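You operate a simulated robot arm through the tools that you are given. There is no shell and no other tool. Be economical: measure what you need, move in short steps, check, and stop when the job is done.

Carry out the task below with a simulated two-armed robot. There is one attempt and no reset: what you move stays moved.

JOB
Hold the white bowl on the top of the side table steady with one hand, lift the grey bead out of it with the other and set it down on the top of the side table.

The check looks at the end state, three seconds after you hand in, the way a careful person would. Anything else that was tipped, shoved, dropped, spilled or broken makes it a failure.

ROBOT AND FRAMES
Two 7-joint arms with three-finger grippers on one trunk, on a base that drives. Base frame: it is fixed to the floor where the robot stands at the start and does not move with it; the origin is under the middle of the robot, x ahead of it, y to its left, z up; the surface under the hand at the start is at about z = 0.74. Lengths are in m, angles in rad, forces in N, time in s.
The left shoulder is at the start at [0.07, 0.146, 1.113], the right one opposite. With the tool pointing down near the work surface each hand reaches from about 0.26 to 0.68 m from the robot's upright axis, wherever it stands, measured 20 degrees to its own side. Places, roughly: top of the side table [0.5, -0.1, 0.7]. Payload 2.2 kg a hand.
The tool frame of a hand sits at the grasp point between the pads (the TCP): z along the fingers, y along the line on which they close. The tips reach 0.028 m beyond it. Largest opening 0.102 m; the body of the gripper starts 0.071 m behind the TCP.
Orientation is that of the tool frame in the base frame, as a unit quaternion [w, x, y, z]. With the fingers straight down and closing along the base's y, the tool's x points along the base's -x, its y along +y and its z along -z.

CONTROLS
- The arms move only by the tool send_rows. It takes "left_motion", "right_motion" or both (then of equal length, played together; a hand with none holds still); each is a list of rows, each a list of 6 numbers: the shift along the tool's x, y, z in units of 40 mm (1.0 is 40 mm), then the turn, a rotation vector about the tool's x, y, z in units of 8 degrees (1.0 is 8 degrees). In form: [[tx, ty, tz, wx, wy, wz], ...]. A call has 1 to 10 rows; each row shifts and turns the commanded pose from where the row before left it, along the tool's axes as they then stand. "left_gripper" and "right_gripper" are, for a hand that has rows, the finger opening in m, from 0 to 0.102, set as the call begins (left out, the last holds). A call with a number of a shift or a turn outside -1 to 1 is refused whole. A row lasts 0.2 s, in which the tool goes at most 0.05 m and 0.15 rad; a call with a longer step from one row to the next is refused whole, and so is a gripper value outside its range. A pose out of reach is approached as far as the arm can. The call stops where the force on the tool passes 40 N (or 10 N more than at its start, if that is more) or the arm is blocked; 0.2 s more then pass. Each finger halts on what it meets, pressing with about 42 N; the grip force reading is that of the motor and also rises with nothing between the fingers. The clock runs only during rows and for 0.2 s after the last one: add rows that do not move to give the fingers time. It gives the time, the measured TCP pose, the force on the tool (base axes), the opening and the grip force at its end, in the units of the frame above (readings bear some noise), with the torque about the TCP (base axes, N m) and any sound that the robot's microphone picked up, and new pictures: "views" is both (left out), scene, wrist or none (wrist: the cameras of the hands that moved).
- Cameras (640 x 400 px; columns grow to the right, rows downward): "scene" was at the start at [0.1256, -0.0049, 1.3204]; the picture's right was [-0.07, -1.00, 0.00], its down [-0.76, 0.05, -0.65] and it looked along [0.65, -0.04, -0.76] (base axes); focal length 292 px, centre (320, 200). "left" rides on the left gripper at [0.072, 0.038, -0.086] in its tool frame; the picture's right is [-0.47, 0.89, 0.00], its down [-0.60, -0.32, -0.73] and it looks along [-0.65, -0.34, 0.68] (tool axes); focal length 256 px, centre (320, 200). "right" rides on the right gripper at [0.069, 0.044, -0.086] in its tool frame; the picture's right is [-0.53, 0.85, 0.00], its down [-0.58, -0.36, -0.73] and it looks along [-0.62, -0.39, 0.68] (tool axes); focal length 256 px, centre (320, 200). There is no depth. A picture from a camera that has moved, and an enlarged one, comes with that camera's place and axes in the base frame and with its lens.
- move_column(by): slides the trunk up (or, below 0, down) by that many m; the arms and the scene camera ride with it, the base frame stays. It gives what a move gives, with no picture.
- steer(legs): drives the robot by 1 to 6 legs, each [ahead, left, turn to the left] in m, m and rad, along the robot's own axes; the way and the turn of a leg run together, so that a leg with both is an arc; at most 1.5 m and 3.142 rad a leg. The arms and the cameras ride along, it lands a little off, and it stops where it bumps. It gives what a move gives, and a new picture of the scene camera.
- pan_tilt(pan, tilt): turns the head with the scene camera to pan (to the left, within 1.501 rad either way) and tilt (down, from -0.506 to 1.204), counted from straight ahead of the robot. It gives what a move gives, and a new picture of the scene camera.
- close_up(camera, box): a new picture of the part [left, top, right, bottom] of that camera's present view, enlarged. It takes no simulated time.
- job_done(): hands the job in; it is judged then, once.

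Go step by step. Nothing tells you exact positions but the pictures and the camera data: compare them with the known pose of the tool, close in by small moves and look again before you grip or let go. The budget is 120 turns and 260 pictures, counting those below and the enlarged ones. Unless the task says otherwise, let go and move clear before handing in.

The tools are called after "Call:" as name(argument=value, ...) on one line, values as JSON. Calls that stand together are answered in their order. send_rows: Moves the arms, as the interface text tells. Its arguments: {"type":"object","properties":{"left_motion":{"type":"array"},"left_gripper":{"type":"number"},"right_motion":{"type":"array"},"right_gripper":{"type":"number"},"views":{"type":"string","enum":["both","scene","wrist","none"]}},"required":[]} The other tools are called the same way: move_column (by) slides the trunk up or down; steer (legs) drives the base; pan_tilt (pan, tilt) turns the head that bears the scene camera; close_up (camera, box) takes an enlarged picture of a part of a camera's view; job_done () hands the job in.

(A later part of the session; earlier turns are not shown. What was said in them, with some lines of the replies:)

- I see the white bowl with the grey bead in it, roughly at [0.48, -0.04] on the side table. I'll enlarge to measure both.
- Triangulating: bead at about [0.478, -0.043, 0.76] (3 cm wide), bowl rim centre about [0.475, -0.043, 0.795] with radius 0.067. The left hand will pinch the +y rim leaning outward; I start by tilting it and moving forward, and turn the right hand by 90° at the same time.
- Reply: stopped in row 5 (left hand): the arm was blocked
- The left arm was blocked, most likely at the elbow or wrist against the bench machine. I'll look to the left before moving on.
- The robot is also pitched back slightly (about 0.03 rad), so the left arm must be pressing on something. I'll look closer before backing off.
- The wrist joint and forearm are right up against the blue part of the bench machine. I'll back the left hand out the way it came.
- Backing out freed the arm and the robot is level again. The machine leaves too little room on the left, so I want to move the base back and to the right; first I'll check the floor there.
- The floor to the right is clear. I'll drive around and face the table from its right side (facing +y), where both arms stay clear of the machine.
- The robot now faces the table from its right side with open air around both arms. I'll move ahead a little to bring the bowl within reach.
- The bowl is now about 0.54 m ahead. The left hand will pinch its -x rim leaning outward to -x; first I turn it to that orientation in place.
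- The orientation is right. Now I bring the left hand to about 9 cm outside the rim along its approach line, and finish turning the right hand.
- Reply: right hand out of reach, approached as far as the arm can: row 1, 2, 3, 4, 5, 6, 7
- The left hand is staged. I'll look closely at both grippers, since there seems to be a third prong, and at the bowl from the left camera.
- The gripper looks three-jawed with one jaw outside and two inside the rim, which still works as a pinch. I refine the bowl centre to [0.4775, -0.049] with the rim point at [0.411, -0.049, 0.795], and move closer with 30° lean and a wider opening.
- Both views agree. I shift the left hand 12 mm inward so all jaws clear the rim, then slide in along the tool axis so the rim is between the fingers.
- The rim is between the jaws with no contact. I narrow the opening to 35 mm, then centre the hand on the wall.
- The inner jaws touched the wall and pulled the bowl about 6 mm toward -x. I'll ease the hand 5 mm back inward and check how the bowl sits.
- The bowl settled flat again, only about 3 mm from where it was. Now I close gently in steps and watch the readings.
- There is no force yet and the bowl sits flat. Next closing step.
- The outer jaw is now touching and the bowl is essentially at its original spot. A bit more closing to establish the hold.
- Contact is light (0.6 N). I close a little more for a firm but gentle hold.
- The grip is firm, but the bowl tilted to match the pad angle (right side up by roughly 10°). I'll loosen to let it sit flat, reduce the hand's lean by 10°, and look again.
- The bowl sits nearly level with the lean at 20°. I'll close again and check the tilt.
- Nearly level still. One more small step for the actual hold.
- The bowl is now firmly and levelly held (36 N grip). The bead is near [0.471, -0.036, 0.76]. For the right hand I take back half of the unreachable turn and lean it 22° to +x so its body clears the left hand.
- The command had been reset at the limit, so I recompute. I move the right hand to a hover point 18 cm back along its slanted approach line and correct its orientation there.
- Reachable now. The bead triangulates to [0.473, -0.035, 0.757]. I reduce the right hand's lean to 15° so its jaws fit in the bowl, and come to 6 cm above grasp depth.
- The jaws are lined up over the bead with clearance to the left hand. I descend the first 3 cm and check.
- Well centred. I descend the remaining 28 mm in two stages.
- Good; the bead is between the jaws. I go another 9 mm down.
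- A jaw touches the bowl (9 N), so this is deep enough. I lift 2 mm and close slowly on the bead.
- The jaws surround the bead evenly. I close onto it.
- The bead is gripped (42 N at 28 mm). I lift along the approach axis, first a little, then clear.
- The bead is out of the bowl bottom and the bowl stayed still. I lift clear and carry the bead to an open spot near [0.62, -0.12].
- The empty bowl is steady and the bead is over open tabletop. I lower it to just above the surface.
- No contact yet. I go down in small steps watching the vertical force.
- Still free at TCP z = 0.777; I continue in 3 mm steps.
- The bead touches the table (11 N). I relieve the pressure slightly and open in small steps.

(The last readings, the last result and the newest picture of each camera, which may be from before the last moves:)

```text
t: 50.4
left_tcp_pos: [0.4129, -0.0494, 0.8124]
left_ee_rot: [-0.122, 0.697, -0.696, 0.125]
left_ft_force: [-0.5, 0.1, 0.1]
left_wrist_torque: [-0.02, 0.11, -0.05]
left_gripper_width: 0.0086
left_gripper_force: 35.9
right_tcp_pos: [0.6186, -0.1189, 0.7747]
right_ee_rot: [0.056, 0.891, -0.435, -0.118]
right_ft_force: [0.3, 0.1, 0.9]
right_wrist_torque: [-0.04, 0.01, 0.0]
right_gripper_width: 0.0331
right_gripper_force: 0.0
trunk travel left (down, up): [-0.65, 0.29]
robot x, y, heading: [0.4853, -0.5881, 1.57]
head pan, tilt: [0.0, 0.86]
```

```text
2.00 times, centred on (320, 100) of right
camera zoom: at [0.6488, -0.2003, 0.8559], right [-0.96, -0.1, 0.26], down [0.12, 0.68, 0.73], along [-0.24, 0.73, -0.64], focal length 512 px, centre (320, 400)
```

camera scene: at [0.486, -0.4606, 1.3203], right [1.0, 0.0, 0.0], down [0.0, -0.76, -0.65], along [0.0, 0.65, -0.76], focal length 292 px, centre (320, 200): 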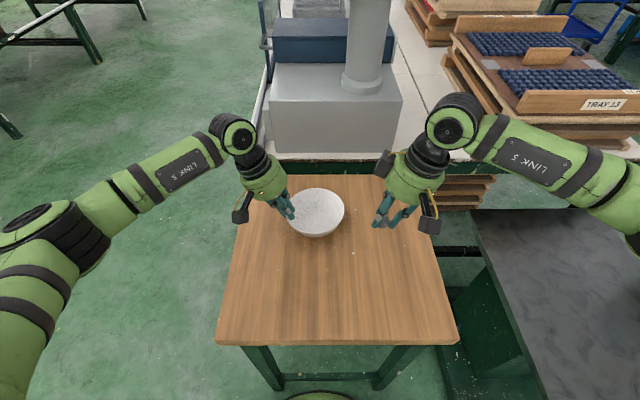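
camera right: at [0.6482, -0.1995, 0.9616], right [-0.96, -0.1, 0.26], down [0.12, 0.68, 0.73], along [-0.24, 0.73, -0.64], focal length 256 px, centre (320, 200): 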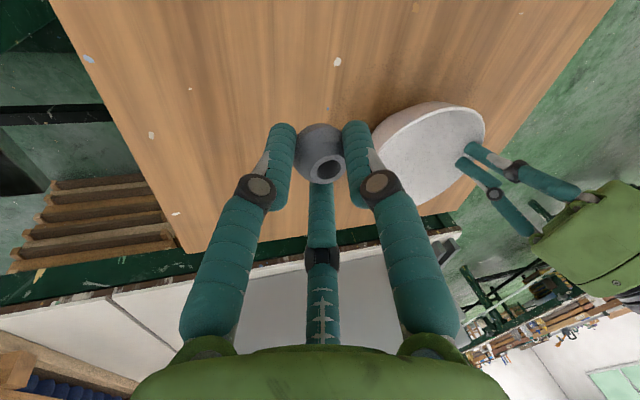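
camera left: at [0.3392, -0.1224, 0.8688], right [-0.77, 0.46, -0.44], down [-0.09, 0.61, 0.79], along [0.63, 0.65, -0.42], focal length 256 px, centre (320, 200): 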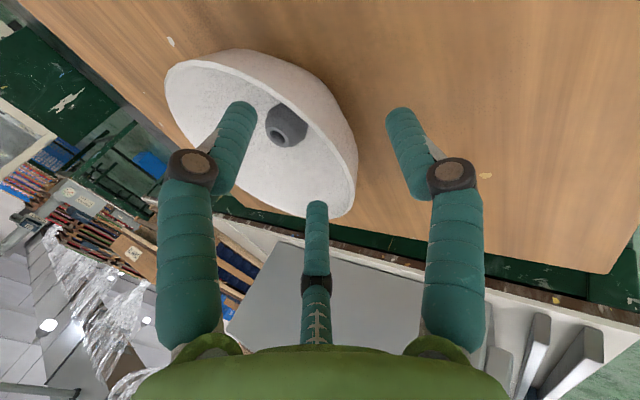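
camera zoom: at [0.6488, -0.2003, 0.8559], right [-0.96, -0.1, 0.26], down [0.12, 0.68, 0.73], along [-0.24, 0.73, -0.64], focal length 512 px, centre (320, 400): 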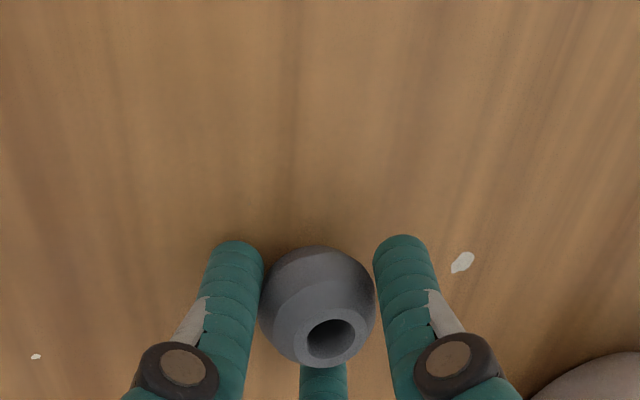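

The bead is standing freely with its hole up. I open to 45 mm and back out along the tool axis.

Call:
send_rows(right_motion=[[0, 0, 0, 0, 0, 0], [0, 0, 0, 0, 0, 0]], right_gripper=0.045, views="none")

Call:
close_up(camera="right", box=[160, 0, 480, 200])

Call:
send_rows(right_motion=[[0, 0, -0.2, 0, 0, 0], [0, 0, -0.4, 0, 0, 0], [0, 0, -0.6, 0, 0, 0], [0, 0, -0.8, 0, 0, 0], [0, 0, -0.8, 0, 0, 0], [0, 0, 0, 0, 0, 0]])

```text
t: 51.0
left_tcp_pos: [0.4143, -0.0503, 0.8121]
left_ee_rot: [-0.122, 0.697, -0.695, 0.124]
left_ft_force: [0.0, 0.4, -0.3]
left_wrist_torque: [0.02, 0.1, 0.01]
left_gripper_width: 0.0082
left_gripper_force: 37.0
right_tcp_pos: [0.6179, -0.1185, 0.7751]
right_ee_rot: [0.055, 0.891, -0.436, -0.118]
right_ft_force: [-0.3, 0.3, 1.4]
right_wrist_torque: [-0.01, 0.0, 0.03]
right_gripper_width: 0.0448
right_gripper_force: 0.1
trunk travel left (down, up): [-0.65, 0.29]
robot x, y, heading: [0.4893, -0.5893, 1.577]
head pan, tilt: [0.0, 0.86]
```

```text
2.00 times, centred on (320, 100) of right
camera zoom: at [0.6487, -0.2003, 0.856], right [-0.96, -0.1, 0.26], down [0.12, 0.68, 0.73], along [-0.24, 0.73, -0.64], focal length 512 px, centre (320, 400)
```

zoom: 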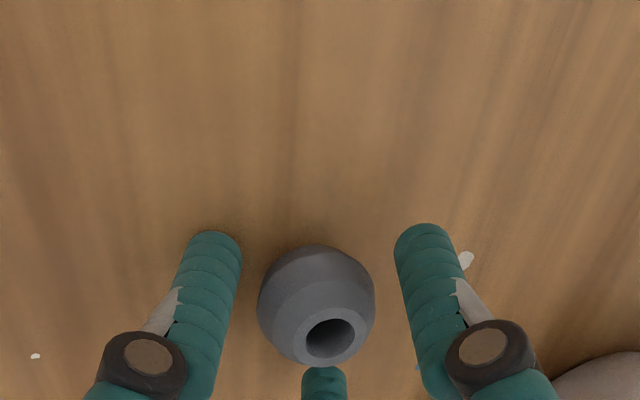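

```text
t: 52.4
left_tcp_pos: [0.4154, -0.0501, 0.8123]
left_ee_rot: [-0.122, 0.697, -0.695, 0.123]
left_ft_force: [-0.6, -0.4, 0.1]
left_wrist_torque: [-0.01, 0.11, -0.01]
left_gripper_width: 0.0088
left_gripper_force: 36.4
right_tcp_pos: [0.6469, -0.1203, 0.8838]
right_ee_rot: [0.056, 0.891, -0.435, -0.118]
right_ft_force: [-0.2, -1.0, -1.0]
right_wrist_torque: [-0.05, -0.01, 0.0]
right_gripper_width: 0.045
right_gripper_force: 0.0
trunk travel left (down, up): [-0.65, 0.29]
robot x, y, heading: [0.4909, -0.59, 1.568]
head pan, tilt: [0.0, 0.86]
camera scene: at [0.4867, -0.4612, 1.3204], right [1.0, 0.0, 0.0], down [0.0, -0.76, -0.65], along [0.0, 0.65, -0.76], focal length 292 px, centre (320, 200)
camera right: at [0.6777, -0.2008, 0.9651], right [-0.96, -0.1, 0.26], down [0.12, 0.68, 0.73], along [-0.24, 0.73, -0.64], focal length 256 px, centre (320, 200)
```

scene: 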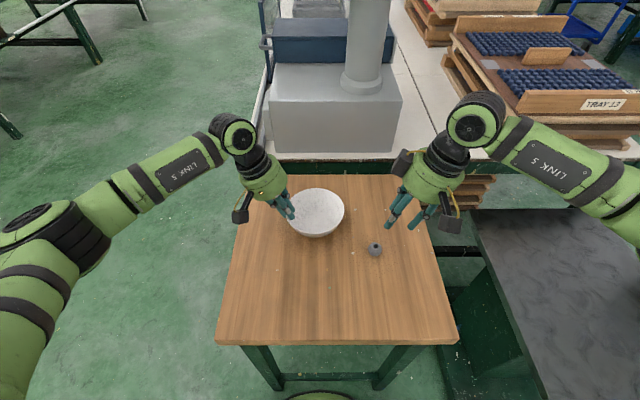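
right: 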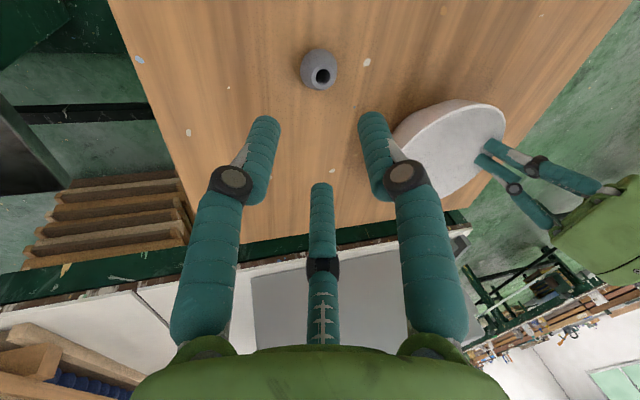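

The bead stands on the table at about [0.61, -0.12]. Now I release the bowl gently with the left hand.

Call:
send_rows(left_motion=[[0, 0, 0, 0, 0, 0], [0, 0, 0, 0, 0, 0]], left_gripper=0.012, views="none")

Call:
send_rows(left_motion=[[0, 0, 0, 0, 0, 0], [0, 0, 0, 0, 0, 0]], left_gripper=0.022, views="none")

Call:
close_up(camera="scene", box=[230, 130, 390, 250])

Call:
close_up(camera="left", box=[100, 0, 420, 200])

```text
t: 53.0
left_tcp_pos: [0.4144, -0.0488, 0.8125]
left_ee_rot: [-0.122, 0.697, -0.696, 0.124]
left_ft_force: [0.9, 0.7, 0.2]
left_wrist_torque: [0.02, 0.01, -0.01]
left_gripper_width: 0.0123
left_gripper_force: 0.4
right_tcp_pos: [0.6477, -0.1189, 0.8826]
right_ee_rot: [0.055, 0.89, -0.436, -0.118]
right_ft_force: [-0.5, 0.3, 0.3]
right_wrist_torque: [-0.02, 0.0, 0.02]
right_gripper_width: 0.045
right_gripper_force: 0.0
trunk travel left (down, up): [-0.65, 0.29]
robot x, y, heading: [0.4894, -0.5858, 1.569]
head pan, tilt: [0.0, 0.86]
```

```text
t: 53.6
left_tcp_pos: [0.4144, -0.0485, 0.8131]
left_ee_rot: [-0.122, 0.697, -0.695, 0.124]
left_ft_force: [0.1, 0.7, -0.9]
left_wrist_torque: [-0.03, -0.01, 0.0]
left_gripper_width: 0.0217
left_gripper_force: 0.0
right_tcp_pos: [0.6471, -0.1199, 0.8829]
right_ee_rot: [0.056, 0.891, -0.435, -0.119]
right_ft_force: [-0.2, 0.5, 1.1]
right_wrist_torque: [0.0, -0.03, -0.04]
right_gripper_width: 0.0449
right_gripper_force: 0.2
trunk travel left (down, up): [-0.65, 0.29]
robot x, y, heading: [0.4874, -0.5885, 1.564]
head pan, tilt: [0.0, 0.86]
```

```text
3.33 times, centred on (310, 190) of scene
camera zoom: at [0.487, -0.4613, 1.3204], right [1.0, 0.0, 0.0], down [0.0, -0.76, -0.65], along [0.0, 0.65, -0.76], focal length 975 px, centre (353, 233)
```

zoom: 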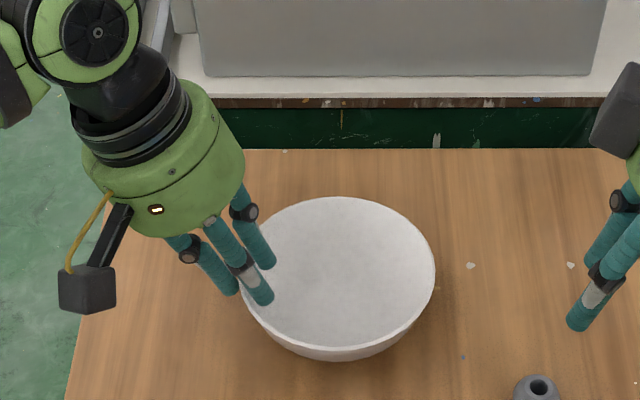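

```text
2.00 times, centred on (260, 100) of left
camera zoom: at [0.3485, -0.1218, 0.8804], right [-0.83, 0.46, -0.3], down [0.05, 0.61, 0.79], along [0.55, 0.65, -0.53], focal length 512 px, centre (440, 400)
```

zoom: 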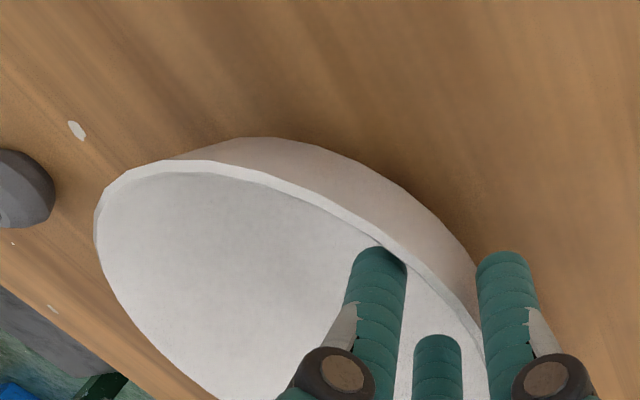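

The bowl sits flat. I withdraw the left hand along its axis, opening slightly more.

Call:
send_rows(left_motion=[[0, -0.05, 0, 0, 0, 0], [0, 0, -0.25, 0, 0, 0], [0, 0, -0.4, 0, 0, 0], [0, 0, -0.6, 0, 0, 0], [0, 0, -0.8, 0, 0, 0], [0, 0, -0.8, 0, 0, 0], [0, 0, 0, 0, 0, 0]], left_gripper=0.027, views="scene")

Call:
close_up(camera="scene", box=[230, 160, 430, 280])

```text
t: 55.2
left_tcp_pos: [0.3764, -0.0484, 0.9216]
left_ee_rot: [-0.121, 0.697, -0.696, 0.123]
left_ft_force: [-0.1, -0.7, 0.1]
left_wrist_torque: [-0.02, -0.01, -0.01]
left_gripper_width: 0.0268
left_gripper_force: 0.0
right_tcp_pos: [0.6468, -0.1186, 0.8835]
right_ee_rot: [0.057, 0.89, -0.436, -0.118]
right_ft_force: [-0.6, -0.9, 0.7]
right_wrist_torque: [0.0, 0.0, -0.01]
right_gripper_width: 0.0451
right_gripper_force: 0.1
trunk travel left (down, up): [-0.65, 0.29]
robot x, y, heading: [0.4873, -0.5958, 1.567]
head pan, tilt: [0.0, 0.86]
camera scene: at [0.487, -0.461, 1.3203], right [1.0, 0.0, 0.0], down [0.0, -0.76, -0.65], along [0.0, 0.65, -0.76], focal length 292 px, centre (320, 200)
```

scene: 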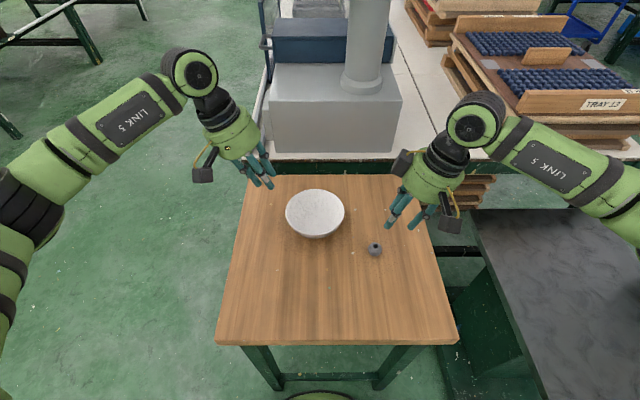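

```text
3.20 times, centred on (330, 220) of scene
camera zoom: at [0.487, -0.461, 1.3203], right [1.0, 0.0, 0.0], down [0.0, -0.76, -0.65], along [0.0, 0.65, -0.76], focal length 936 px, centre (288, 136)
```

zoom: 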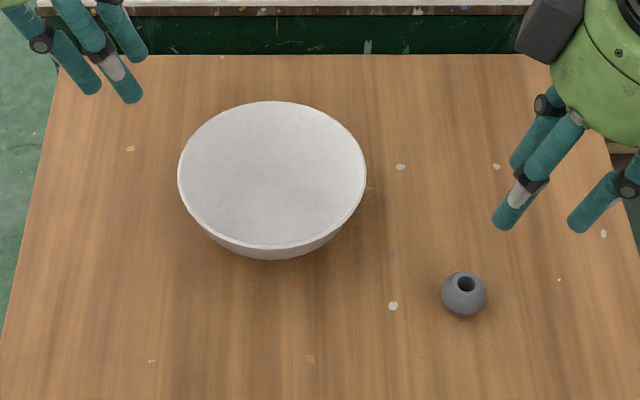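

The empty bowl stands upright close to where it began, the bead rests beside it on the table, and both hands are clear, so I hand in.

Call:
job_done()

```text
The job is handed in.
```

I lifted the grey bead out of the bowl and set it on the side table at about [0.61, -0.12]. The left hand held the bowl by its rim while the right hand did the lift, and I handed the job in with both hands clear. I have no result from the check yet.

- **Bowl:** it is upright and empty, and ended within about a centimetre of where it started. It shifted a few millimetres and tilted briefly while I was getting the grip, then sat flat again.
- **Bench machine:** early on, the left arm was blocked, most likely against the grey and blue machine on the bench, and it pushed the robot back slightly. I backed off and drove round to the table's right side. I saw no sign that the machine had moved, but the arm was in the way, so I can't rule it out.
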